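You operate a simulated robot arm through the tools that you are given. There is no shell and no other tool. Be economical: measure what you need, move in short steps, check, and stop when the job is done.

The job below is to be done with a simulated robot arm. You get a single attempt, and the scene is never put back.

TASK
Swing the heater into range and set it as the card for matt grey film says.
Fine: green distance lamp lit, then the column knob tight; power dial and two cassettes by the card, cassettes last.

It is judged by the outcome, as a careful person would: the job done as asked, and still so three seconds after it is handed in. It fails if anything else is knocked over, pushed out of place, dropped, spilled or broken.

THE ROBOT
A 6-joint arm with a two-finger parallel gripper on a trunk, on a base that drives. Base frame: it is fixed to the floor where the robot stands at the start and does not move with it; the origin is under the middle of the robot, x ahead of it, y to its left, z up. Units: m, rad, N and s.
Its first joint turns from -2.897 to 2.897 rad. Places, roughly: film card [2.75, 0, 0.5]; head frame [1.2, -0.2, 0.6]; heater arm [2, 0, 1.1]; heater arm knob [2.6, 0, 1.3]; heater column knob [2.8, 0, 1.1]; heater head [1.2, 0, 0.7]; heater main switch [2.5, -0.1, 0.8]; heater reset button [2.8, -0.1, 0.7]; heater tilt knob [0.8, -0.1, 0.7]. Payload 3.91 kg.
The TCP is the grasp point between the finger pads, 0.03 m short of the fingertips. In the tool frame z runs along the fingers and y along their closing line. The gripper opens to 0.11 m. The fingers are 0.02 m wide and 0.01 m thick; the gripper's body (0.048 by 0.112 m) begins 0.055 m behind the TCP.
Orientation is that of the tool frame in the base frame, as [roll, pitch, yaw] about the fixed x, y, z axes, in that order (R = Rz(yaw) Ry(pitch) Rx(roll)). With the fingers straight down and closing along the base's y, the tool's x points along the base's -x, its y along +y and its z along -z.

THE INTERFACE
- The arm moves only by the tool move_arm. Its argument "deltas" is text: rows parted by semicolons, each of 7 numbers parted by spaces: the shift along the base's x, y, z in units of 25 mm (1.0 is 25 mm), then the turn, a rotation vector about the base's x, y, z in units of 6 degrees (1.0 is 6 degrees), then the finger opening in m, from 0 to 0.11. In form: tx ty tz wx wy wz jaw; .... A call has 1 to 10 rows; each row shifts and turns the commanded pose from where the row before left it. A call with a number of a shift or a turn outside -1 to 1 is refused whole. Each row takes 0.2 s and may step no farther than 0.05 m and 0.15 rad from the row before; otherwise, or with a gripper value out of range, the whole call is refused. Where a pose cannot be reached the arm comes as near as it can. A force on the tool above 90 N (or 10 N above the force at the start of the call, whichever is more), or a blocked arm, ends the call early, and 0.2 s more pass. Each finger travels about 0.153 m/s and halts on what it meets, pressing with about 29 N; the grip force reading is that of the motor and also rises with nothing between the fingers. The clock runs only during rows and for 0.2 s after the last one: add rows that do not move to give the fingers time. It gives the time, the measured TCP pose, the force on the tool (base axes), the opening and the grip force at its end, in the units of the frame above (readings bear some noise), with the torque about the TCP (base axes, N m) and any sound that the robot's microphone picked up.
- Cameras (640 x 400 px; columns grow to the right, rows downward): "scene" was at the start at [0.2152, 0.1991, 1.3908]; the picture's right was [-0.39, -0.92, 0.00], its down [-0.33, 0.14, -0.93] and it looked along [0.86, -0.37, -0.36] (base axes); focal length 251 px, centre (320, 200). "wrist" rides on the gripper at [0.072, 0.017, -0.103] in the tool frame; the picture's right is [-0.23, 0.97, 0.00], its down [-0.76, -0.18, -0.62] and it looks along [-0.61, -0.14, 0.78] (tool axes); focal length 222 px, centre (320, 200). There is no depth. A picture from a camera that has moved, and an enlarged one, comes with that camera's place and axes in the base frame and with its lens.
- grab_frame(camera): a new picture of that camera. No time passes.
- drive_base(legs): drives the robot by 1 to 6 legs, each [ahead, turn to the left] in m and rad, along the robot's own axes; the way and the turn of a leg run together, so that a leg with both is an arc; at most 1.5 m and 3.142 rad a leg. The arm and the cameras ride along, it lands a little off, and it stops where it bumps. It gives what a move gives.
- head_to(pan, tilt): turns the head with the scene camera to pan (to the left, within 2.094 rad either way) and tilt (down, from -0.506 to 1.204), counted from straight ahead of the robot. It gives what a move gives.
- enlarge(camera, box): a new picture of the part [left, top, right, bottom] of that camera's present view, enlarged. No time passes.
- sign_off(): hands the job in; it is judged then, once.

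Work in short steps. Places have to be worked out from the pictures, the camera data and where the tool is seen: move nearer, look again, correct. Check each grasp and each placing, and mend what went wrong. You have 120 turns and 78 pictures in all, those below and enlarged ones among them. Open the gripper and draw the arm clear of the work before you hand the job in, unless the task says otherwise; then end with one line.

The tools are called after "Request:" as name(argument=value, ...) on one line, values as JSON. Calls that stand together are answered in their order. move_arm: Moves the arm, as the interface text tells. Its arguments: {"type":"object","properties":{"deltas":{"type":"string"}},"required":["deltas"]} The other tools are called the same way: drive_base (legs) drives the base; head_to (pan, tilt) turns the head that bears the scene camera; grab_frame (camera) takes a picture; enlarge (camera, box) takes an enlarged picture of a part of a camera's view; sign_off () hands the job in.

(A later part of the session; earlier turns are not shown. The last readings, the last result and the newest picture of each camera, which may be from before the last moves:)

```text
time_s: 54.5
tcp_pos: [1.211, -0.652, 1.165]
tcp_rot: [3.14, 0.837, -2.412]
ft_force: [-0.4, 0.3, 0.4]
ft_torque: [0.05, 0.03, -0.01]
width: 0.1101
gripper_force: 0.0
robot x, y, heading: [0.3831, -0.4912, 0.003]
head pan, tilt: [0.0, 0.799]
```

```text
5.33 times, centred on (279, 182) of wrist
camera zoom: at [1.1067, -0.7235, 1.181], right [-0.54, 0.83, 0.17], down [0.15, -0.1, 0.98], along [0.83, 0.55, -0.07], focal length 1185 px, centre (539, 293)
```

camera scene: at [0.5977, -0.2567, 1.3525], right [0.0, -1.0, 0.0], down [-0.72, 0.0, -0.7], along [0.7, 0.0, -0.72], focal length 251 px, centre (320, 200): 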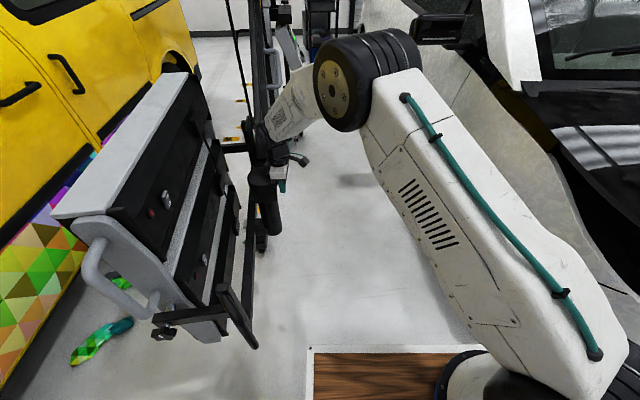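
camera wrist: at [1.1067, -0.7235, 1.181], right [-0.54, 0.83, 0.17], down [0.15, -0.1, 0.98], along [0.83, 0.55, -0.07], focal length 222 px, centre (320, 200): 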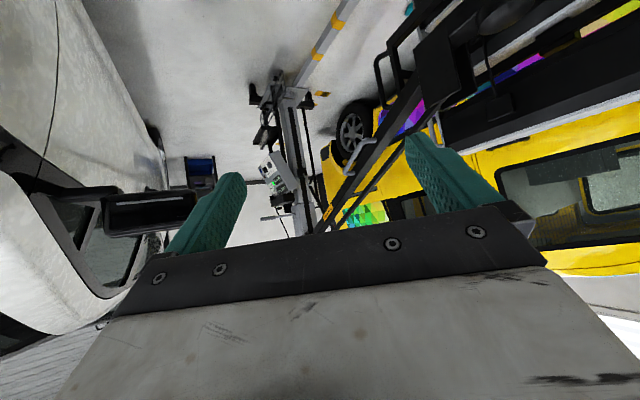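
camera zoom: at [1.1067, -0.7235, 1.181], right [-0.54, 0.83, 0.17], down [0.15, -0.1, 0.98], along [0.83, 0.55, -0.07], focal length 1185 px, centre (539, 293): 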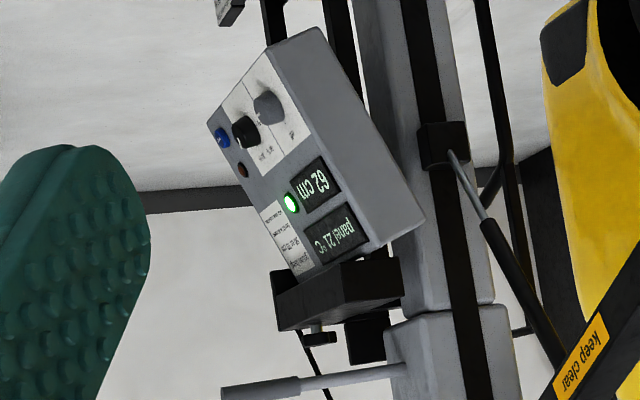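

Green lamp lit, 62 cm. The knob is at about [2.85, 0.01, 1.06]. Now I need to drive down the passage; the car mirror tip is near [1.97, -0.66, 1.07]. I fold the arm first, then look for clearance.

Request:
move_arm(deltas="-0.9 0.6 0.7 -0.6 0.6 1 0.02;-0.9 0.6 0.7 -0.6 0.6 1 0.02;-0.9 0.6 0.7 -0.6 0.6 1 0.02;-0.9 0.6 0.7 -0.6 0.6 1 0.02;-0.9 0.6 0.7 -0.6 0.6 0 0.02;-0.9 0.6 0.7 -0.6 0.6 0 0.02;-0.9 0.6 0.7 -0.6 0.6 0 0.02;-0.9 0.6 0.7 -0.6 0.6 0 0.02;-0.9 0.6 0.7 0 0 0 0.02;-0.9 0.6 0.7 0 0 0 0.02")

Request:
head_to(pan=-0.1, tilt=0.6)

Request:
grab_frame(camera="scene")

```text
time_s: 56.7
tcp_pos: [0.9876, -0.5027, 1.3419]
tcp_rot: [2.965, 0.147, -2.062]
ft_force: [0.1, -0.4, 0.3]
ft_torque: [0.04, 0.04, 0.02]
width: 0.02
gripper_force: 0.0
robot x, y, heading: [0.391, -0.4964, 0.002]
head pan, tilt: [0.0, 0.799]
```

```text
time_s: 57.4
tcp_pos: [0.9857, -0.5037, 1.3408]
tcp_rot: [2.962, 0.152, -2.064]
ft_force: [-0.7, -0.1, 0.6]
ft_torque: [0.02, -0.03, -0.01]
width: 0.0198
gripper_force: 0.0
robot x, y, heading: [0.3872, -0.4943, -0.001]
head pan, tilt: [-0.099, 0.6]
```

```text
39 pictures are left
camera scene: at [0.6048, -0.2656, 1.3693], right [-0.1, -0.99, 0.0], down [-0.56, 0.06, -0.82], along [0.82, -0.08, -0.57], focal length 251 px, centre (320, 200)
```

scene: 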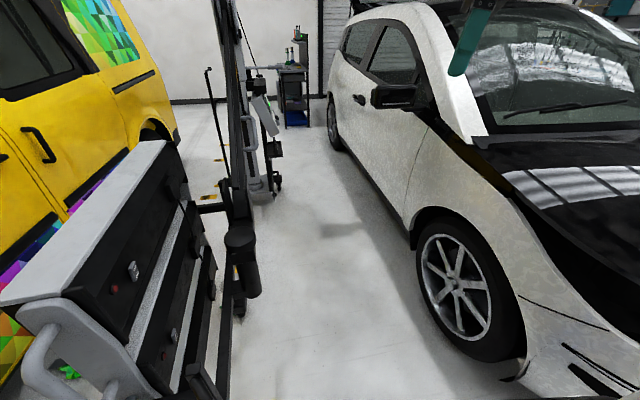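

The passage is about y -0.1 to -0.66 (mirror). I shift the arm a bit left, and drive forward drifting to y≈-0.42.

Request:
move_arm(deltas="0 0.8 0.3 0 0 0 0.02;0 0.8 0.3 0 0 0 0.02;0 0.8 0.3 0 0 0 0.02;0 0.8 0.3 0 0 0 0.02;0 0.8 0.3 0 0 0 0.02;0 0.8 0.3 0 0 0 0.02")

Request:
drive_base(legs=[[0.45, 0.16], [0.45, -0.16]])

Request:
head_to(pan=-0.3, tilt=0.5)

Request:
grab_frame(camera="scene")

```text
time_s: 58.8
tcp_pos: [0.9862, -0.3855, 1.3857]
tcp_rot: [2.965, 0.148, -2.062]
ft_force: [-0.1, -1.2, 0.6]
ft_torque: [0.04, 0.01, 0.01]
width: 0.0199
gripper_force: 0.0
robot x, y, heading: [0.3885, -0.4927, -0.0]
head pan, tilt: [-0.099, 0.6]
```

```text
time_s: 63.8
tcp_pos: [1.882, -0.3109, 1.3846]
tcp_rot: [2.963, 0.15, -2.059]
ft_force: [1.1, 0.3, 0.9]
ft_torque: [-0.03, 0.01, 0.01]
width: 0.0201
gripper_force: 0.0
robot x, y, heading: [1.2843, -0.4193, 0.001]
head pan, tilt: [-0.099, 0.6]
```

```text
time_s: 64.6
tcp_pos: [1.8816, -0.3106, 1.3847]
tcp_rot: [2.964, 0.15, -2.059]
ft_force: [0.2, -0.5, -0.1]
ft_torque: [0.01, 0.02, 0.02]
width: 0.02
gripper_force: 0.1
robot x, y, heading: [1.284, -0.4181, 0.0]
head pan, tilt: [-0.3, 0.499]
```

```text
38 pictures are left
camera scene: at [1.4997, -0.2118, 1.3784], right [-0.29, -0.96, 0.0], down [-0.46, 0.14, -0.88], along [0.84, -0.26, -0.48], focal length 251 px, centre (320, 200)
```

scene: 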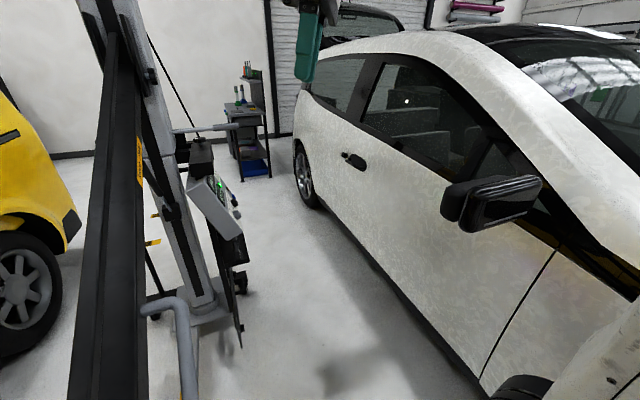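

I check the arm's right-hand extent relative to the mirror before passing it.

Request:
head_to(pan=-1.1, tilt=0.5)

Request:
grab_frame(camera="scene")

```text
time_s: 65.7
tcp_pos: [1.8838, -0.31, 1.3846]
tcp_rot: [2.963, 0.149, -2.058]
ft_force: [-0.8, 0.1, 0.8]
ft_torque: [0.01, 0.02, -0.02]
width: 0.0199
gripper_force: 0.1
robot x, y, heading: [1.2851, -0.4212, 0.004]
head pan, tilt: [-1.1, 0.499]
```

```text
37 pictures are left
camera scene: at [1.4544, -0.2662, 1.3785], right [-0.89, -0.46, 0.0], down [-0.22, 0.43, -0.88], along [0.4, -0.78, -0.48], focal length 251 px, centre (320, 200)
```

scene: 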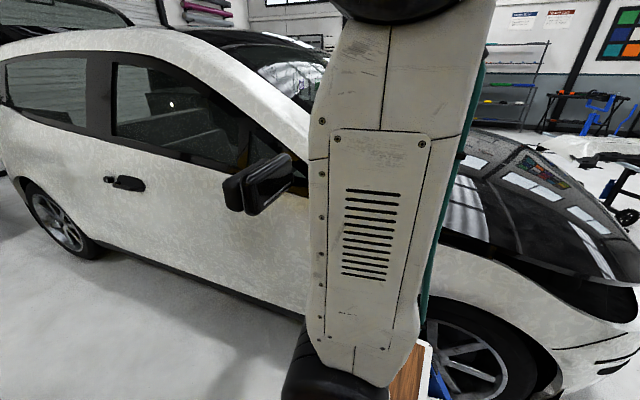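

The upper arm's outer face is only ~4 cm clear of the mirror line; I swing the arm to the left (above the heater beam) to rotate that link away.

Request:
move_arm(deltas="0 1 0.4 0 0 0 0.02;0 1 0.4 0 0 0 0.02;0 1 0.4 0 0 0 0.02;0 1 0.4 0 0 0 0.02;-0.5 1 0.4 0 0 0 0.02;-0.5 1 0.4 0 0 0 0.02;-0.8 1 0.4 0 0 0 0.02;-1 1 0.4 0 0 0 0.02;-1 1 0.4 0 0 0 0.02;-1 1 0.4 0 0 0 0.02")

Request:
move_arm(deltas="-1 0.5 0 0 0 0 0.02;-1 0.5 0 0 0 0 0.02;-1 0.2 0 0 0 0 0.02;-1 0 0 0 0 0 0.02;-1 0 0 0 0 0 0.02;-1 0 0 0 0 0 0.02")

Request:
grab_frame(camera="scene")

```text
time_s: 67.9
tcp_pos: [1.7625, -0.0608, 1.4834]
tcp_rot: [2.964, 0.151, -2.059]
ft_force: [-0.2, -0.5, -0.6]
ft_torque: [0.03, -0.02, 0.0]
width: 0.0202
gripper_force: 0.0
robot x, y, heading: [1.2831, -0.4241, 0.006]
head pan, tilt: [-1.1, 0.499]
```

```text
time_s: 69.3
tcp_pos: [1.614, -0.0291, 1.4843]
tcp_rot: [2.964, 0.149, -2.059]
ft_force: [-0.8, -0.6, -0.5]
ft_torque: [-0.03, 0.04, 0.0]
width: 0.0199
gripper_force: 0.1
robot x, y, heading: [1.2834, -0.4216, 0.005]
head pan, tilt: [-1.1, 0.499]
```

```text
36 pictures are left
camera scene: at [1.4545, -0.2661, 1.3784], right [-0.89, -0.46, 0.0], down [-0.22, 0.43, -0.88], along [0.4, -0.78, -0.48], focal length 251 px, centre (320, 200)
```

scene: 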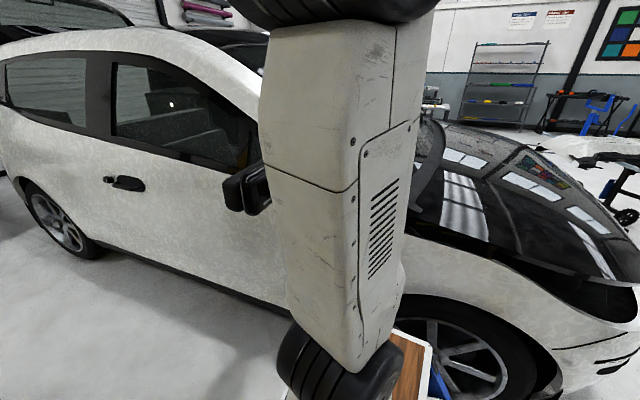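

Link now well clear of the mirror. Drive 0.65 m straight.

Request:
drive_base(legs=[[0.65, 0]])

Request:
head_to(pan=0.0, tilt=0.6)

Request:
grab_frame(camera="scene")

```text
time_s: 72.9
tcp_pos: [2.2491, -0.0244, 1.485]
tcp_rot: [2.964, 0.151, -2.052]
ft_force: [-0.1, -0.1, -0.9]
ft_torque: [-0.02, -0.01, 0.0]
width: 0.0201
gripper_force: 0.0
robot x, y, heading: [1.9206, -0.4189, 0.011]
head pan, tilt: [-1.1, 0.499]
```

```text
time_s: 74.2
tcp_pos: [2.2499, -0.0247, 1.4862]
tcp_rot: [2.963, 0.15, -2.052]
ft_force: [0.5, -0.1, 0.5]
ft_torque: [0.01, -0.01, -0.02]
width: 0.0201
gripper_force: 0.1
robot x, y, heading: [1.9195, -0.4163, 0.01]
head pan, tilt: [0.0, 0.6]
```

```text
35 pictures are left
camera scene: at [2.1372, -0.1803, 1.3694], right [0.01, -1.0, 0.0], down [-0.56, 0.0, -0.83], along [0.83, 0.01, -0.56], focal length 251 px, centre (320, 200)
```

scene: 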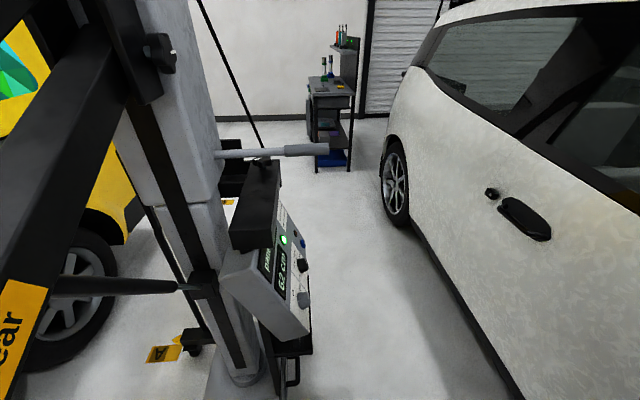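

I zoom on the knob and panel region.

Request:
enlarge(camera="scene", box=[205, 125, 335, 205])

Request:
enlarge(camera="scene", box=[225, 195, 325, 320])

```text
4.92 times, centred on (270, 165) of scene
camera zoom: at [2.1372, -0.1803, 1.3694], right [0.01, -1.0, 0.0], down [-0.56, 0.0, -0.83], along [0.83, 0.01, -0.56], focal length 1238 px, centre (566, 372)
```

zoom: 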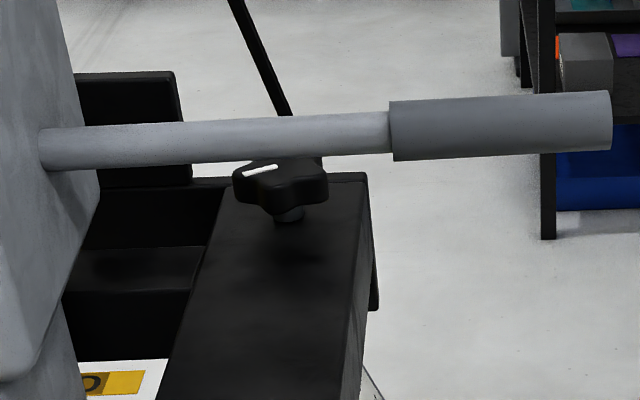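

```text
3.20 times, centred on (275, 258) of scene
camera zoom: at [2.1372, -0.1803, 1.3694], right [0.01, -1.0, 0.0], down [-0.56, 0.0, -0.83], along [0.83, 0.01, -0.56], focal length 804 px, centre (464, 16)
```

zoom: 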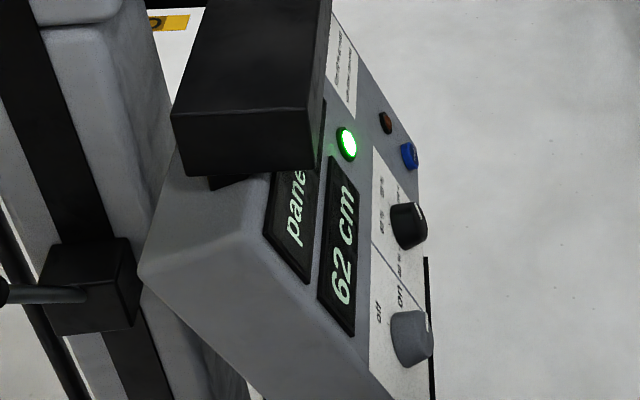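

Knob ≈[2.857, 0.01, 1.04]; the lever rod is ~0.17 m nearer (x≈2.69, z≈1.13), so the knob can be gripped from above. Main switch points at "on"? I'll check later. Drive 0.12 m on for reach.

Request:
drive_base(legs=[[0.12, 0]])

Request:
head_to(pan=0.1, tilt=0.85)

Request:
grab_frame(camera="scene")

```text
time_s: 75.4
tcp_pos: [2.3699, -0.0221, 1.485]
tcp_rot: [2.965, 0.15, -2.051]
ft_force: [-0.3, 0.4, 0.5]
ft_torque: [-0.01, 0.02, -0.02]
width: 0.0201
gripper_force: 0.1
robot x, y, heading: [2.0414, -0.4167, 0.014]
head pan, tilt: [0.0, 0.6]
```

```text
time_s: 76.2
tcp_pos: [2.3699, -0.0223, 1.4856]
tcp_rot: [2.964, 0.151, -2.051]
ft_force: [0.6, 0.2, 0.6]
ft_torque: [0.01, -0.02, 0.01]
width: 0.02
gripper_force: 0.0
robot x, y, heading: [2.0426, -0.4159, 0.008]
head pan, tilt: [0.099, 0.85]
```

```text
32 pictures are left
camera scene: at [2.2477, -0.171, 1.3485], right [0.11, -0.99, 0.0], down [-0.75, -0.08, -0.66], along [0.66, 0.07, -0.75], focal length 251 px, centre (320, 200)
```

scene: 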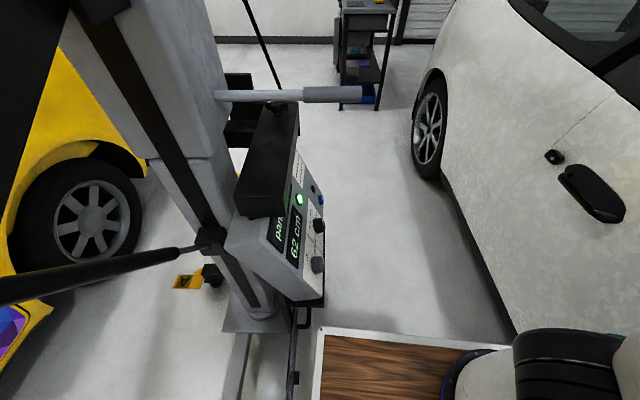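

Now untilt the tool and carry it around via y≈-0.2 to above the knob, staying above the lever rod.

Request:
move_arm(deltas="0 -0.9 0 -0.67 -0.28 0 0.1;0 -0.9 0 -0.67 -0.28 0 0.1;0 -0.9 0 -0.67 -0.28 0 0.1;0 -0.9 0 0 0 0 0.1;0.9 -0.9 0 0 0 0 0.1;0.9 -0.9 0 0 0 0 0.1;0.9 -0.9 0 0 0 0 0.1;0.9 -0.7 0 0 0 0 0.1;0.9 0 0 0 0 0 0.1;0.9 0 0 0 0 0 0.1")

Request:
move_arm(deltas="0.9 0 -0.5 0 0 0 0.1;0.9 0 -0.5 0 0 0 0.1;0.9 0 -0.5 0 0 0 0.1;0.9 0 -0.5 0 0 0 0.1;0.9 0 -0.5 0 0 0 0.1;0.9 0 -0.5 0 0 0 0.1;0.9 0 -0.5 0 0 0 0.1;0.9 0 -0.5 0 0 0 0.1")

Request:
grab_frame(camera="wrist")

```text
time_s: 78.4
tcp_pos: [2.5044, -0.1973, 1.4658]
tcp_rot: [3.136, 0.006, -2.039]
ft_force: [-0.4, -0.1, -0.5]
ft_torque: [0.02, -0.01, -0.01]
width: 0.0999
gripper_force: 0.0
out of reach, approached as far as the arm can: row 3, 6
robot x, y, heading: [2.0386, -0.4176, 0.01]
head pan, tilt: [0.099, 0.85]
```

```text
time_s: 80.2
tcp_pos: [2.6847, -0.1975, 1.3665]
tcp_rot: [3.139, 0.002, -2.039]
ft_force: [-0.1, 0.3, 1.0]
ft_torque: [0.04, 0.01, 0.01]
width: 0.0999
gripper_force: 0.0
robot x, y, heading: [2.0442, -0.415, 0.013]
head pan, tilt: [0.099, 0.85]
```

```text
31 pictures are left
camera wrist: at [2.6378, -0.2542, 1.4702], right [-0.77, 0.64, 0.0], down [0.5, 0.6, 0.63], along [0.4, 0.48, -0.78], focal length 222 px, centre (320, 200)
```

wrist: 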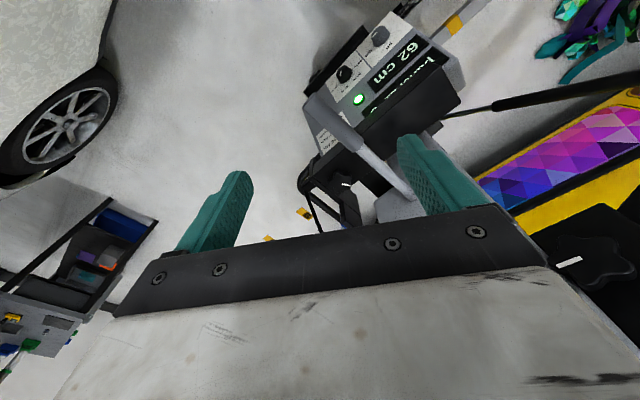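

Knob with white pointer is seen at (345,185). Enlarge to measure and see its detail.

Request:
enlarge(camera="wrist", box=[290, 120, 420, 220])

```text
4.00 times, centred on (355, 170) of wrist
camera zoom: at [2.6378, -0.2542, 1.4702], right [-0.77, 0.64, 0.0], down [0.5, 0.6, 0.63], along [0.4, 0.48, -0.78], focal length 888 px, centre (180, 320)
```

zoom: 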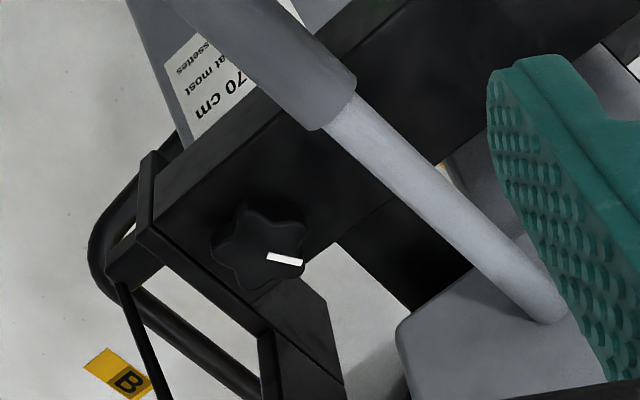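

Knob: five-lobed, Ø≈50 mm, top at about [2.780, -0.012, 1.06]. I go above it while turning the hand so that a clockwise twist has room (yaw ≈ -0.9).

Request:
move_arm(deltas="0.38 0.3 0 0 0 1 0.1;0.38 0.3 0 0 0 1 0.1;0.38 0.3 0 0 0 1 0.1;0.38 0.3 0 0 0 1 0.1;0.38 0.3 0 0 0 1 0.1;0.38 0.3 0 0 0 1 0.1;0.38 0.3 0 0 0 1 0.1;0.38 0.3 0 0 0 1 0.1;0.38 0.3 0 0 0 1 0.1;0.38 0.3 0 0 0 1 0.1")

Request:
move_arm(deltas="0 0.7 -0.8 0 0 0.9 0.1;0 0.7 -0.8 0 0 0 0.1;0 0.7 -0.8 0 0 0 0.1;0 0.7 -0.8 0 0 0 0.1;0 0.7 -0.8 0 0 0 0.1;0 0.7 0 0 0 0 0.1")

Request:
enlarge(camera="wrist", box=[180, 40, 480, 240])

Request:
enlarge(camera="scene", box=[210, 40, 390, 190])

```text
time_s: 82.4
tcp_pos: [2.7814, -0.1221, 1.3653]
tcp_rot: [3.14, 0.002, -0.988]
ft_force: [-1.0, 0.4, 1.2]
ft_torque: [0.0, -0.02, 0.01]
width: 0.1
gripper_force: 0.2
robot x, y, heading: [2.0428, -0.4134, 0.009]
head pan, tilt: [0.099, 0.85]
```

```text
time_s: 83.8
tcp_pos: [2.7802, -0.0179, 1.2652]
tcp_rot: [3.139, 0.001, -0.896]
ft_force: [-0.6, 0.7, -0.6]
ft_torque: [0.02, 0.0, -0.01]
width: 0.0999
gripper_force: 0.1
robot x, y, heading: [2.0428, -0.4172, 0.015]
head pan, tilt: [0.099, 0.85]
```

```text
2.00 times, centred on (330, 140) of wrist
camera zoom: at [2.8139, -0.0835, 1.3687], right [-0.9, -0.43, 0.0], down [-0.33, 0.71, 0.62], along [-0.27, 0.56, -0.78], focal length 444 px, centre (300, 320)
```

zoom: 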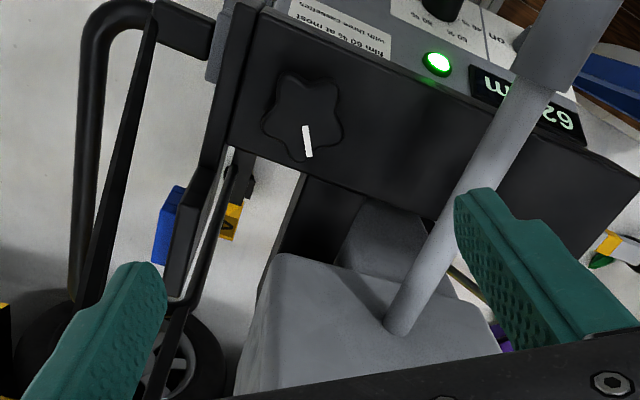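

```text
2.67 times, centred on (300, 115) of scene
camera zoom: at [2.2477, -0.1712, 1.3485], right [0.11, -0.99, 0.0], down [-0.75, -0.08, -0.66], along [0.66, 0.07, -0.75], focal length 670 px, centre (373, 427)
```

zoom: 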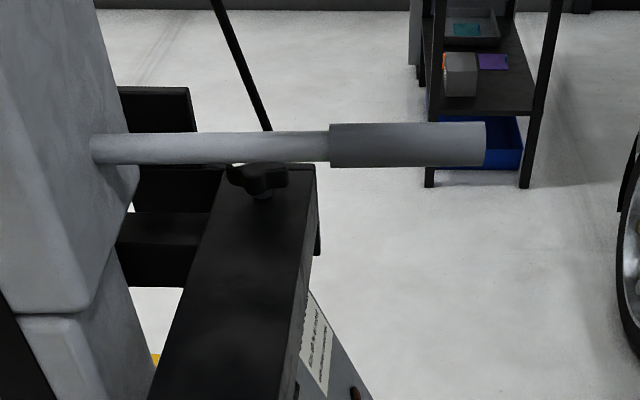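

Measured again: knob at [2.778, -0.015, ~1.06]; the hand clears the column and rod. Descend to z≈1.072 and grip.

Request:
move_arm(deltas="0 0.1 -0.8 0 0 0 0.08;0 0 -0.8 0 0 0 0.08;0 0 -0.8 0 0 0 0.08;0 0 -0.8 0 0 0 0.08;0 0 -0.8 0 0 0 0.08;0 0 -0.8 0 0 0 0.08;0 0 -0.8 0 0 0 0.08;0 0 -0.8 0 0 0 0.08;0 0 -0.7 0 0 0 0.08;0 0 -0.6 0 0 0 0.08")

Request:
move_arm(deltas="0 0 0 0 0 0 0.03;0 0 0 0 0 0 0.03;0 0 0 0 0 0 0.03")

Request:
grab_frame(camera="wrist")

```text
time_s: 86.0
tcp_pos: [2.7817, -0.0159, 1.0722]
tcp_rot: [3.139, 0.003, -0.897]
ft_force: [-0.1, 0.0, 0.1]
ft_torque: [0.0, -0.03, -0.02]
width: 0.0801
gripper_force: 0.0
robot x, y, heading: [2.0454, -0.4195, 0.006]
head pan, tilt: [0.099, 0.85]
```

```text
time_s: 86.8
tcp_pos: [2.7797, -0.0172, 1.0733]
tcp_rot: [3.132, 0.003, -0.899]
ft_force: [-41.2, -29.7, -13.9]
ft_torque: [0.45, -0.34, -0.04]
width: 0.0516
gripper_force: 45.4
robot x, y, heading: [2.0426, -0.4172, 0.012]
head pan, tilt: [0.099, 0.85]
```

```text
27 pictures are left
camera wrist: at [2.8123, -0.0842, 1.1759], right [-0.9, -0.43, 0.01], down [-0.33, 0.71, 0.62], along [-0.27, 0.56, -0.78], focal length 222 px, centre (320, 200)
```

wrist: 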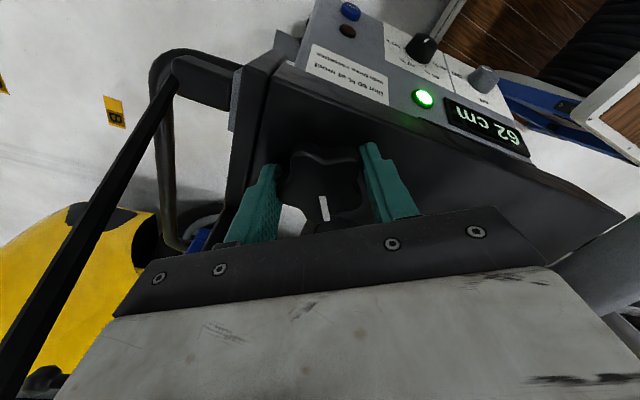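

Grip is a bit off-centre (one finger loaded 50 N toward −x−y). Shift the hand ~3 mm that way and re-read.

Request:
move_arm(deltas="-0.1 -0.08 0 0 0 0 0.03;0 0 0 0 0 0 0.03")

```text
time_s: 87.4
tcp_pos: [2.7786, -0.0182, 1.0719]
tcp_rot: [3.138, 0.001, -0.897]
ft_force: [-15.3, -15.6, -22.9]
ft_torque: [0.01, -0.24, -0.11]
width: 0.0519
gripper_force: 45.0
robot x, y, heading: [2.0421, -0.416, 0.007]
head pan, tilt: [0.099, 0.85]
```

Better; shift slightly more, then twist clockwise (seen from above) in steps.

Request:
move_arm(deltas="-0.04 -0.05 0.05 0 0 0 0.03;0 0 0 0 0 -0.7 0.03;0 0 0 0 0 -0.7 0.03;0 0 0 0 0 -0.7 0.03;0 0 0 0 0 -0.7 0.03;0 0 0 0 0 -0.7 0.03")

```text
time_s: 88.8
tcp_pos: [2.7786, -0.0184, 1.0724]
tcp_rot: [3.136, 0.001, -1.265]
ft_force: [0.8, -6.5, -36.5]
ft_torque: [0.28, -0.07, -0.01]
width: 0.0515
gripper_force: 45.0
robot x, y, heading: [2.0389, -0.4165, 0.012]
head pan, tilt: [0.099, 0.85]
```

It turns freely; a downward pull of 36 N appears (knob screwing down or lobe wedging). Ease down slightly and keep turning.

Request:
move_arm(deltas="0 0 -0.08 0 0 -0.7 0.03;0 0 -0.04 0 0 -0.7 0.03;0 0 -0.04 0 0 -0.7 0.03;0 0 0 0 0 -0.7 0.03;0 0 0 0 0 -0.7 0.03;0 0 0 0 0 -0.7 0.03;0 0 0 0 0 -0.7 0.03;0 0 0 0 0 -0.7 0.03")

Request:
enlarge(camera="wrist", box=[180, 40, 480, 240])

```text
time_s: 90.6
tcp_pos: [2.7759, -0.0189, 1.0726]
tcp_rot: [3.139, 0.006, -1.851]
ft_force: [-0.1, -8.3, 33.9]
ft_torque: [-0.27, -0.18, -0.03]
width: 0.0515
gripper_force: 45.3
robot x, y, heading: [2.0454, -0.418, 0.013]
head pan, tilt: [0.099, 0.85]
```

```text
2.00 times, centred on (330, 140) of wrist
camera zoom: at [2.7409, -0.0835, 1.1758], right [-0.87, 0.49, 0.0], down [0.38, 0.68, 0.63], along [0.3, 0.55, -0.78], focal length 444 px, centre (300, 320)
```

zoom: 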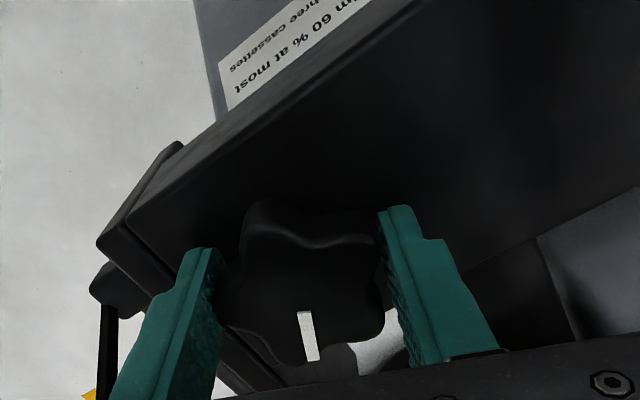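

The knob turns with the hand (no torque yet). Continue a bit further, watching for torque.

Request:
move_arm(deltas="0 0 0.08 0 0 -0.7 0.03;0 0 0 0 0 -0.7 0.03;0 0 0 0 0 -0.7 0.03;0 0 0 0 0 -0.7 0.03;0 0 0 0 0 -0.7 0.03;0 0 0 0 0 -0.7 0.03;0 0 0 0 0 -0.7 0.03")

```text
time_s: 92.2
tcp_pos: [2.7749, -0.0183, 1.0717]
tcp_rot: [3.138, 0.003, -2.364]
ft_force: [-10.2, -2.2, 23.8]
ft_torque: [0.13, -0.74, 0.03]
width: 0.0517
gripper_force: 44.3
robot x, y, heading: [2.0417, -0.4167, 0.005]
head pan, tilt: [0.099, 0.85]
```

Still free after ~1.47 rad. Regrip: open, turn back 72° (one lobe pitch)+, and grip again.

Request:
move_arm(deltas="0 0 0 0 0 0 0.085;0 0 0 0 0 0 0.085;0 0 0 0 0 1 0.085;0 0 0 0 0 1 0.085;0 0 0 0 0 1 0.085;0 0 0 0 0 1 0.085;0 0 0 0 0 1 0.085;0 0 0 0 0 1 0.085;0 0 0 0 0 1 0.085;0 0 0 0 0 1 0.085")

Request:
move_arm(deltas="0 0 0 0 0 1 0.085;0 0 0 0 0 1 0.085;0 0 0 0 0 1 0.085;0 0 0 0 0 1 0.085;0 0 0 0 0 0 0.03;0 0 0 0 0 0 0.03;0 0 0 0 0 0 0.03")

```text
time_s: 94.4
tcp_pos: [2.7772, -0.0177, 1.0722]
tcp_rot: [3.137, 0.001, -1.524]
ft_force: [0.0, 0.2, -1.2]
ft_torque: [0.01, 0.02, 0.01]
width: 0.0854
gripper_force: 0.0
robot x, y, heading: [2.0423, -0.4168, 0.009]
head pan, tilt: [0.099, 0.85]
```

```text
time_s: 96.0
tcp_pos: [2.7775, -0.0175, 1.0721]
tcp_rot: [3.139, 0.003, -1.107]
ft_force: [5.6, 3.3, -0.3]
ft_torque: [0.23, -0.55, -0.01]
width: 0.0515
gripper_force: 44.9
robot x, y, heading: [2.0403, -0.4147, 0.014]
head pan, tilt: [0.099, 0.85]
```

Well centred now. Twist clockwise again.

Request:
move_arm(deltas="0 0 0 0 0 -0.8 0.03;0 0 0 0 0 -0.8 0.03;0 0 0 0 0 -0.8 0.03;0 0 0 0 0 -0.8 0.03;0 0 0 0 0 -0.8 0.03;0 0 0 0 0 -0.8 0.03;0 0 0 0 0 -0.8 0.03;0 0 0 0 0 -0.8 0.03")

Request:
move_arm(deltas="0 0 0 0 0 -0.8 0.03;0 0 0 0 0 -0.8 0.03;0 0 0 0 0 -0.8 0.03;0 0 0 0 0 -0.8 0.03;0 0 0 0 0 -0.8 0.03;0 0 0 0 0 -0.8 0.03;0 0 0 0 0 -0.8 0.03")

Request:
grab_frame(camera="wrist")

```text
time_s: 97.8
tcp_pos: [2.7765, -0.0172, 1.072]
tcp_rot: [3.138, 0.003, -1.776]
ft_force: [0.5, 1.8, -4.2]
ft_torque: [-0.03, -0.24, 0.95]
width: 0.0515
gripper_force: 44.5
robot x, y, heading: [2.0428, -0.4148, 0.011]
head pan, tilt: [0.099, 0.85]
```

```text
time_s: 99.4
tcp_pos: [2.7761, -0.0162, 1.073]
tcp_rot: [3.138, 0.001, -2.363]
ft_force: [-16.3, 3.3, -5.0]
ft_torque: [-0.07, -0.32, 1.01]
width: 0.0516
gripper_force: 45.3
robot x, y, heading: [2.0402, -0.4196, 0.01]
head pan, tilt: [0.099, 0.85]
```

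```text
25 pictures are left
camera wrist: at [2.7134, -0.0557, 1.176], right [-0.52, 0.85, 0.0], down [0.67, 0.41, 0.62], along [0.53, 0.33, -0.78], focal length 222 px, centre (320, 200)
```

wrist: 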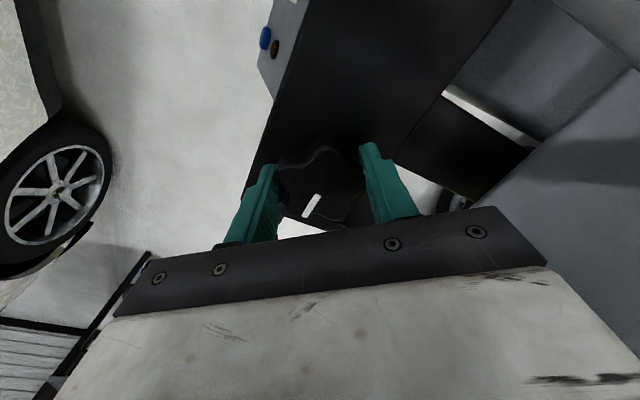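

Torque rose to ~1 N·m and the knob stopped (pointer moved only ~25° more while the fingers slipped): it is tight. Release, lift away and look at the panel.

Request:
move_arm(deltas="0 0 0 0 0 0 0.09;0 0 0 0 0 0 0.09;0 0 1 0 0 0.7 0.09;0 0 1 0 0 0.7 0.09;0 0 1 0 0 0.7 0.09;0 0 1 0 0 0.7 0.09;0 -0.5 1 0 0 0.7 0.09;0 -1 0.5 0 0 0.7 0.09;0 -1 0.5 0 0 0.7 0.09;0 -1 0 0 0 0.7 0.09")

Request:
move_arm(deltas="0 -1 0 0 0 0.7 0.09;0 -1 0 0 0 0.7 0.09;0 -1 0 0 0 0.7 0.09;0 -1 0 0 0 0 0.09;0 -1 0 0 0 0 0.09;0 -1 0 0 0 0 0.09")

Request:
grab_frame(camera="wrist")

Request:
head_to(pan=0.0, tilt=0.9)

Request:
enlarge(camera="scene", box=[270, 140, 330, 250])

```text
time_s: 101.6
tcp_pos: [2.7782, -0.107, 1.22]
tcp_rot: [3.138, 0.001, -1.774]
ft_force: [-0.3, 0.3, -0.7]
ft_torque: [-0.06, -0.01, 0.01]
width: 0.09
gripper_force: 0.0
robot x, y, heading: [2.0461, -0.4173, 0.012]
head pan, tilt: [0.099, 0.85]
```

```text
time_s: 103.0
tcp_pos: [2.7775, -0.2571, 1.2226]
tcp_rot: [3.138, 0.002, -1.557]
ft_force: [0.0, 0.2, -0.3]
ft_torque: [0.03, 0.0, -0.02]
width: 0.0903
gripper_force: 0.0
robot x, y, heading: [2.0426, -0.4184, 0.009]
head pan, tilt: [0.099, 0.85]
```

```text
24 pictures are left
camera wrist: at [2.7624, -0.329, 1.3259], right [-0.98, 0.21, 0.0], down [0.17, 0.76, 0.62], along [0.13, 0.61, -0.78], focal length 222 px, centre (320, 200)
```

wrist: 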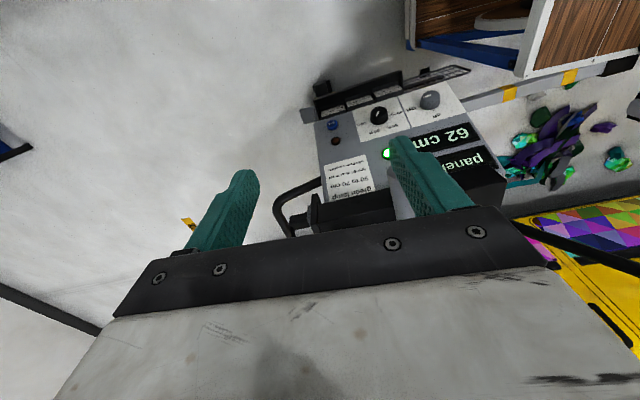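

```text
time_s: 103.7
tcp_pos: [2.777, -0.2563, 1.2213]
tcp_rot: [3.138, 0.002, -1.556]
ft_force: [0.0, 0.1, 0.3]
ft_torque: [-0.02, -0.03, -0.01]
width: 0.09
gripper_force: 0.1
robot x, y, heading: [2.0432, -0.4139, 0.009]
head pan, tilt: [0.0, 0.901]
```

```text
3.64 times, centred on (300, 195) of scene
camera zoom: at [2.2455, -0.1791, 1.3446], right [0.01, -1.0, 0.0], down [-0.78, -0.01, -0.62], along [0.62, 0.01, -0.78], focal length 914 px, centre (393, 218)
```

zoom: 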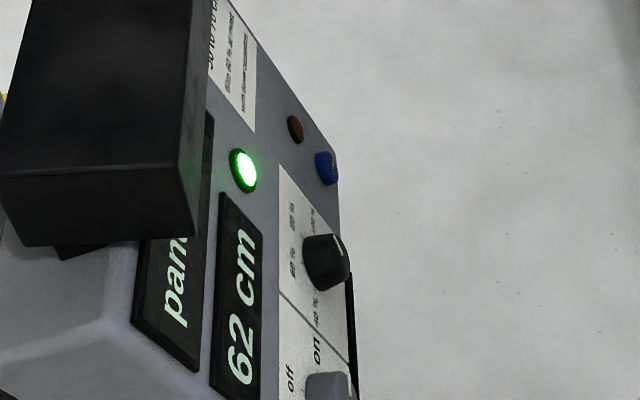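

Still green at 62 cm. Enlarge the panel from the wrist camera to read the dial.

Request:
enlarge(camera="wrist", box=[310, 70, 480, 200])

Request:
enlarge(camera="wrist", box=[350, 80, 450, 145])

```text
3.08 times, centred on (395, 135) of wrist
camera zoom: at [2.7623, -0.3288, 1.326], right [-0.98, 0.21, 0.0], down [0.17, 0.76, 0.62], along [0.13, 0.61, -0.78], focal length 684 px, centre (89, 400)
```

zoom: 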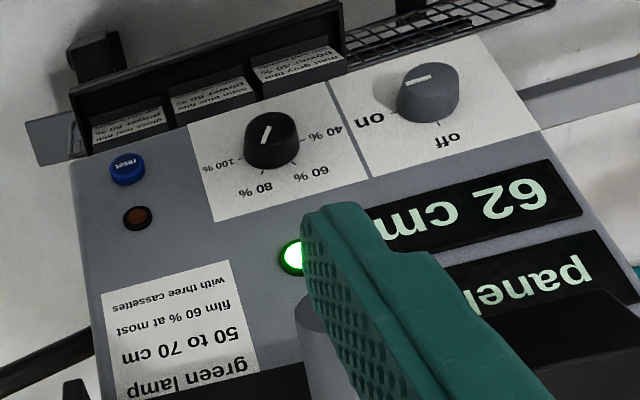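

```text
6.15 times, centred on (400, 112) of wrist
camera zoom: at [2.7623, -0.3288, 1.326], right [-0.98, 0.21, 0.0], down [0.17, 0.76, 0.62], along [0.13, 0.61, -0.78], focal length 1367 px, centre (-172, 738)
```

zoom: 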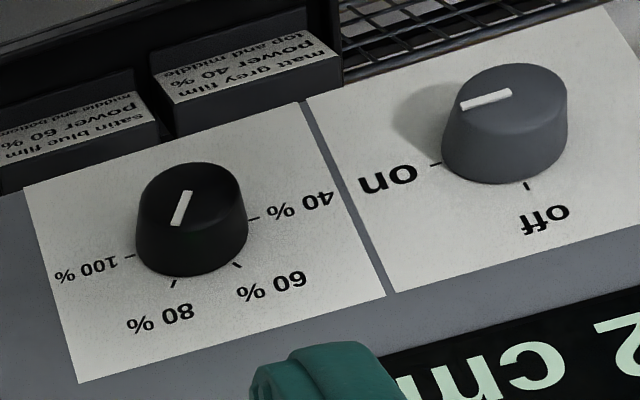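

The main switch is on and the dial stands at 80 %; it must turn to 40 %, counter-clockwise seen from the front. Dial cap ≈[2.654, -0.128, 0.772], panel normal ≈[0.11, -0.94, 0.31]. I tilt the tool to point into the panel while staying off.

Request:
move_arm(deltas="-0.38 0 -0.5 1 0 0 0.07;-0.38 0 -0.5 1 0 0 0.07;-0.38 0 -0.5 1 0 0 0.07;-0.38 0 -0.5 1 0 0 0.07;-0.38 0 -0.5 1 0 0 0.07;-0.38 0 -0.5 1 0 0 0.07;-0.38 0 -0.5 1 0 0 0.07;-0.38 0 -0.5 1 0 0 0.07;-0.38 0 -0.5 1 0 0 0.07;-0.38 0 -0.5 1 0 0 0.07")

Request:
move_arm(deltas="-0.38 0 -1 1 0 0.4 0.07;-0.38 0 -1 1 0 0.4 0.07;0 0 -1 0 0 0.3 0.07;0 0 -1 0 0 0 0.07;0 0 -1 0 0 0 0.07;0 0 -1 0 0 0 0.07;0 0 -1 0 0 0 0.07")

Request:
grab_frame(camera="wrist")

```text
time_s: 105.9
tcp_pos: [2.683, -0.2562, 1.0966]
tcp_rot: [-3.119, 1.05, -1.544]
ft_force: [0.4, 0.8, -0.3]
ft_torque: [-0.02, -0.02, 0.0]
width: 0.0699
gripper_force: 0.1
robot x, y, heading: [2.0462, -0.4149, 0.005]
head pan, tilt: [0.0, 0.901]
```

```text
time_s: 107.5
tcp_pos: [2.6639, -0.2578, 0.9203]
tcp_rot: [-3.071, 1.259, -1.382]
ft_force: [0.6, 0.1, 0.7]
ft_torque: [0.03, 0.01, -0.03]
width: 0.0701
gripper_force: 0.1
robot x, y, heading: [2.0385, -0.414, 0.007]
head pan, tilt: [0.0, 0.901]
```

```text
20 pictures are left
camera wrist: at [2.6629, -0.3784, 0.8835], right [-0.98, -0.05, 0.2], down [0.2, -0.34, 0.92], along [0.02, 0.94, 0.34], focal length 222 px, centre (320, 200)
```

wrist: 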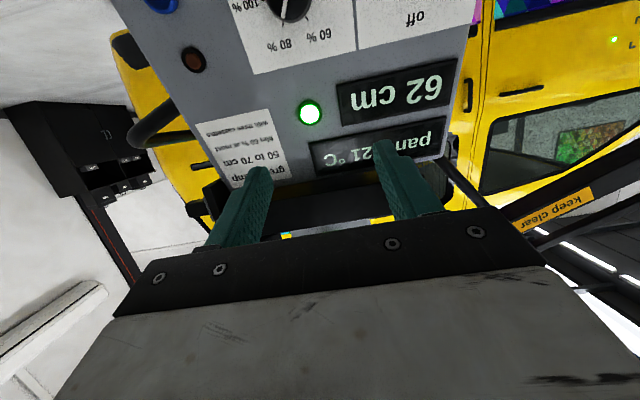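

Good, the estimates agree (dial at x≈2.658, z≈0.78). Lower to dial height and roll -30° about the panel normal for twisting room.

Request:
move_arm(deltas="0 0.1 -1 -0.114 0.944 -0.309 0.07;0 0.1 -1 -0.114 0.944 -0.309 0.07;0 0.1 -1 -0.114 0.944 -0.309 0.07;0 0.1 -1 -0.114 0.944 -0.309 0.07;0 0.1 -0.6 -0.114 0.944 -0.309 0.07")

Request:
grab_frame(camera="wrist")

```text
time_s: 108.7
tcp_pos: [2.6616, -0.2448, 0.8077]
tcp_rot: [2.163, 0.985, -2.515]
ft_force: [0.4, 0.2, -0.5]
ft_torque: [-0.02, 0.02, -0.03]
width: 0.0701
gripper_force: 0.0
robot x, y, heading: [2.0431, -0.4187, 0.011]
head pan, tilt: [0.0, 0.901]
```

```text
19 pictures are left
camera wrist: at [2.626, -0.3644, 0.7863], right [-0.76, 0.12, 0.64], down [0.57, -0.35, 0.75], along [0.31, 0.93, 0.2], focal length 222 px, centre (320, 200)
```

wrist: 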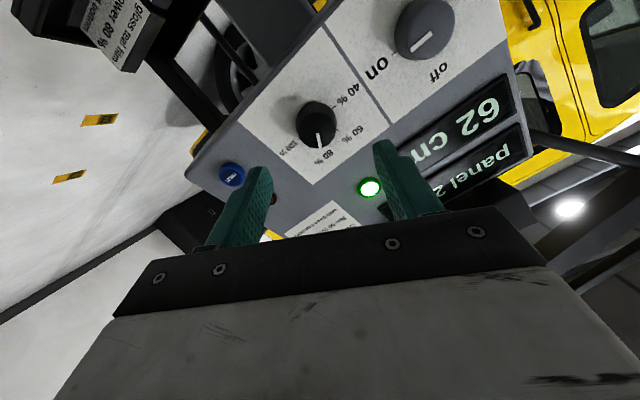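

Dial confirmed at [2.653, -0.128, 0.771], almost on the tool axis. Approach along the tool axis.

Request:
move_arm(deltas="-0.05 0.55 -0.18 0 0 0 0.07;-0.05 0.55 -0.18 0 0 0 0.07;-0.05 0.55 -0.18 0 0 0 0.07;-0.05 0.55 -0.18 0 0 0 0.07;-0.05 0.55 -0.18 0 0 0 0.07;-0.05 0.55 -0.18 0 0 0 0.07")

Request:
grab_frame(camera="wrist")

```text
time_s: 110.1
tcp_pos: [2.6548, -0.1602, 0.7799]
tcp_rot: [2.165, 0.985, -2.512]
ft_force: [-0.1, 0.4, 0.2]
ft_torque: [0.01, 0.04, -0.03]
width: 0.07
gripper_force: 0.1
robot x, y, heading: [2.0427, -0.4158, 0.008]
head pan, tilt: [0.0, 0.901]
```

```text
18 pictures are left
camera wrist: at [2.6191, -0.2795, 0.7596], right [-0.76, 0.12, 0.63], down [0.57, -0.35, 0.75], along [0.31, 0.93, 0.2], focal length 222 px, centre (320, 200)
```

wrist: 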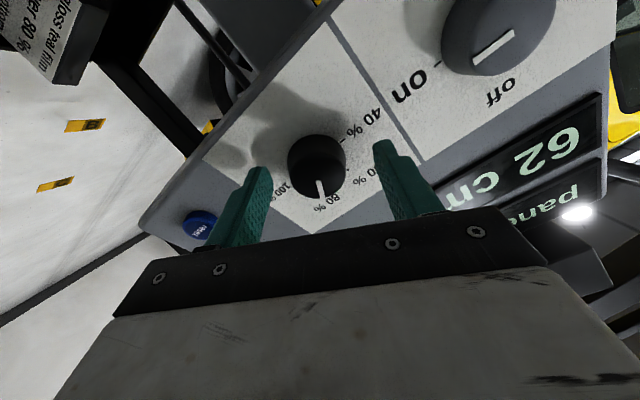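

Dial is centred between the fingers. Advance 23 mm more and close.

Request:
move_arm(deltas="-0.05 0.46 -0.15 0 0 0 0.07;-0.05 0.46 -0.15 0 0 0 0.07;0 0 0 0 0 0 0.045;0 0 0 0 0 0 0.02;0 0 0 0 0 0 0.02")

Request:
enlarge(camera="wrist", box=[220, 100, 440, 240])

```text
time_s: 110.7
tcp_pos: [2.6592, -0.1471, 0.7725]
tcp_rot: [2.177, 0.984, -2.526]
ft_force: [14.9, -34.0, 0.2]
ft_torque: [-1.1, -0.5, -1.16]
width: 0.053
gripper_force: 8.6
robot x, y, heading: [2.044, -0.4149, -0.0]
head pan, tilt: [0.0, 0.901]
stopped in row 3: the force on the tool passed its limit at 102 N (the readings are from after the stop); the commanded pose is now the measured one
```

```text
2.86 times, centred on (330, 170) of wrist
camera zoom: at [2.6227, -0.2661, 0.7528], right [-0.76, 0.14, 0.63], down [0.56, -0.36, 0.75], along [0.33, 0.92, 0.19], focal length 635 px, centre (291, 286)
```

zoom: 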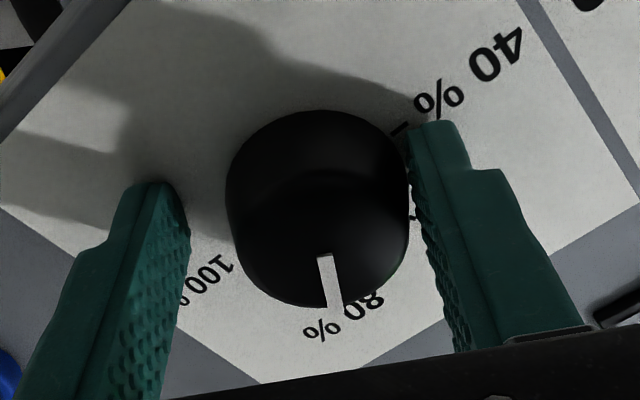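

A fingertip touched the panel (stopped at 102 N). I back off 8 mm, centre ~4 mm, then close.

Request:
move_arm(deltas="0.04 -0.32 0.1 0 0 0 0.07;-0.12 0.04 0.1 0 0 0 0.07;0 0 0 0 0 0 0.05;0 0 0 0 0 0 0.03;0 0 0 0 0 0 0.03")

Request:
enlarge(camera="wrist", box=[220, 60, 440, 240])

```text
time_s: 111.9
tcp_pos: [2.6568, -0.1531, 0.7764]
tcp_rot: [2.176, 0.983, -2.526]
ft_force: [9.4, -4.8, -6.7]
ft_torque: [-0.47, -0.18, -0.52]
width: 0.0411
gripper_force: 45.0
robot x, y, heading: [2.0466, -0.4166, 0.004]
head pan, tilt: [0.0, 0.901]
```

```text
2.22 times, centred on (330, 150) of wrist
camera zoom: at [2.6195, -0.2719, 0.7574], right [-0.76, 0.14, 0.63], down [0.56, -0.36, 0.75], along [0.33, 0.92, 0.2], focal length 494 px, centre (298, 311)
```

zoom: 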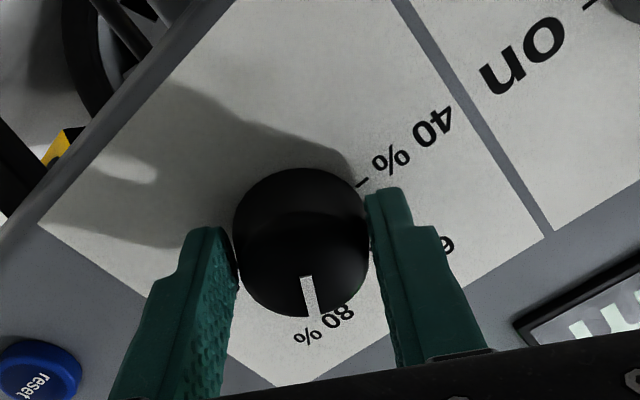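

Good grip (41 mm). Ticks are 60° apart (40 % at 9 o'clock, 80 % at 1 o'clock), so I turn +120° about the panel normal; first half now.

Request:
move_arm(deltas="0 0 0 0.108 -0.944 0.309 0.03;0 0 0 0.108 -0.944 0.309 0.03;0 0 0 0.108 -0.944 0.309 0.03;0 0 0 0.108 -0.944 0.309 0.03;0 0 0 0.108 -0.944 0.309 0.03;0 0 0 0.108 -0.944 0.309 0.03;0 0 0 0.108 -0.944 0.309 0.03;0 0 0 0.108 -0.944 0.309 0.03;0 0 0 0.108 -0.944 0.309 0.03;0 0 0 0.108 -0.944 0.309 0.03")

Request:
enlarge(camera="wrist", box=[200, 60, 440, 240])

```text
time_s: 114.1
tcp_pos: [2.8286, -0.1067, 0.9341]
tcp_rot: [-2.146, 0.971, -0.378]
ft_force: [0.6, 0.4, -0.3]
ft_torque: [-0.01, -0.02, -0.01]
width: 0.0301
gripper_force: 0.0
out of reach, approached as far as the arm can: row 5, 6, 7, 8, 9, 10
robot x, y, heading: [2.0432, -0.419, 0.003]
head pan, tilt: [0.0, 0.901]
```

```text
2.22 times, centred on (320, 150) of wrist
camera zoom: at [2.8635, -0.2238, 0.8988], right [-0.94, -0.2, -0.27], down [-0.18, -0.39, 0.9], along [-0.28, 0.9, 0.33], focal length 494 px, centre (320, 311)
```

zoom: 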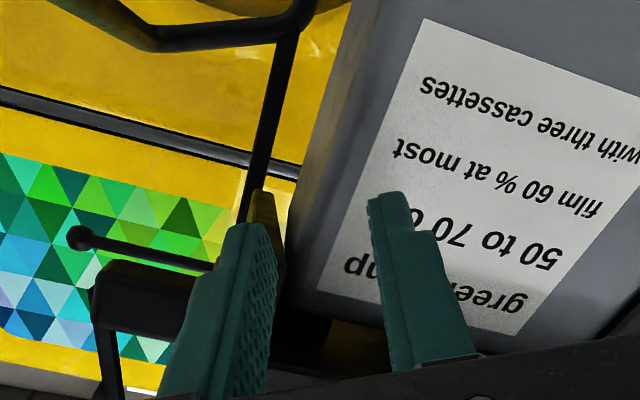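

The wrist ran out of reach and the hand slipped off the dial to [2.83, -0.11, 0.93], with no force. I withdraw in -y first.

Request:
move_arm(deltas="0 -0.4 0 0 0 0 0.05")

```text
time_s: 114.5
tcp_pos: [2.8359, -0.1135, 0.9419]
tcp_rot: [-2.122, 0.961, -0.362]
ft_force: [-0.2, 0.1, -0.6]
ft_torque: [0.04, -0.01, 0.01]
width: 0.0498
gripper_force: 0.1
out of reach, approached as far as the arm can: row 1
robot x, y, heading: [2.0416, -0.4213, 0.001]
head pan, tilt: [0.0, 0.901]
```

I shift the commanded pose further back from the panel, before undoing part of the roll.

Request:
move_arm(deltas="0 -0.8 0 0 0 0 0.05;0 -0.8 0 0 0 0 0.05;0 -0.8 0 0 0 0 0.05")

```text
time_s: 115.3
tcp_pos: [2.8434, -0.172, 0.9496]
tcp_rot: [-2.121, 0.96, -0.36]
ft_force: [0.7, 0.3, 0.4]
ft_torque: [-0.01, -0.01, 0.01]
width: 0.0499
gripper_force: 0.1
out of reach, approached as far as the arm can: row 1, 3
robot x, y, heading: [2.0408, -0.4149, 0.002]
head pan, tilt: [0.0, 0.901]
```

Clear now. Undo the roll by ~50°.

Request:
move_arm(deltas="0 0 0 -0.108 0.944 -0.309 0.05;0 0 0 -0.108 0.944 -0.309 0.05;0 0 0 -0.108 0.944 -0.309 0.05;0 0 0 -0.108 0.944 -0.309 0.05;0 0 0 -0.108 0.944 -0.309 0.05;0 0 0 -0.108 0.944 -0.309 0.05;0 0 0 -0.108 0.944 -0.309 0.05;0 0 0 -0.108 0.944 -0.309 0.05")

Request:
grab_frame(camera="wrist")

```text
time_s: 117.1
tcp_pos: [2.8446, -0.1706, 0.9501]
tcp_rot: [2.42, 1.145, -2.242]
ft_force: [0.6, 0.6, 1.0]
ft_torque: [0.01, -0.04, 0.03]
width: 0.0501
gripper_force: 0.2
robot x, y, heading: [2.0415, -0.4178, 0.003]
head pan, tilt: [0.0, 0.901]
```

```text
14 pictures are left
camera wrist: at [2.8195, -0.2934, 0.9219], right [-0.88, 0.07, 0.47], down [0.42, -0.34, 0.84], along [0.22, 0.94, 0.27], focal length 222 px, centre (320, 200)
```

wrist: 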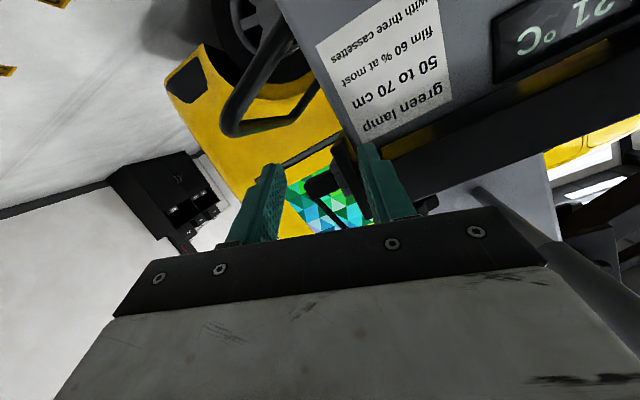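

Move back to a standoff in front of the dial.

Request:
move_arm(deltas="0 -1 0 0 0 0 0.07;0 -1 0 0 0 0 0.07;-0.9 -0.8 -0.75 0 0 0 0.07;-0.9 0 -0.75 0 0 0 0.07;-0.9 0 -0.75 0 0 0 0.07;-0.9 0 -0.75 0 0 0 0.07;-0.9 0 -0.75 0 0 0 0.07;-0.9 0 -0.75 0 0 0 0.07;-0.9 0 -0.75 0 0 0 0.07;-0.9 0 -0.75 0 0 0 0.07")

Request:
move_arm(deltas="0 0 0 -0.108 0.944 -0.309 0.07;0 0 0 -0.108 0.944 -0.309 0.07;0 0 0 -0.108 0.944 -0.309 0.07;0 0 0 -0.108 0.944 -0.309 0.07;0 0 0 -0.108 0.944 -0.309 0.07;0 0 0 -0.108 0.944 -0.309 0.07;0 0 0 -0.108 0.944 -0.309 0.07;0 0 0 -0.108 0.944 -0.309 0.07;0 0 0 -0.108 0.944 -0.309 0.07;0 0 0 -0.108 0.944 -0.309 0.07")

```text
time_s: 119.3
tcp_pos: [2.6636, -0.2427, 0.7996]
tcp_rot: [2.425, 1.146, -2.238]
ft_force: [0.7, 0.6, -0.4]
ft_torque: [0.02, -0.02, 0.0]
width: 0.0701
gripper_force: 0.1
robot x, y, heading: [2.042, -0.4207, 0.007]
head pan, tilt: [0.0, 0.901]
```

```text
time_s: 121.5
tcp_pos: [2.6639, -0.2428, 0.8013]
tcp_rot: [1.909, 0.216, -2.958]
ft_force: [0.6, 0.0, -0.2]
ft_torque: [0.0, -0.01, -0.01]
width: 0.07
gripper_force: 0.1
robot x, y, heading: [2.0467, -0.4179, 0.002]
head pan, tilt: [0.0, 0.901]
```

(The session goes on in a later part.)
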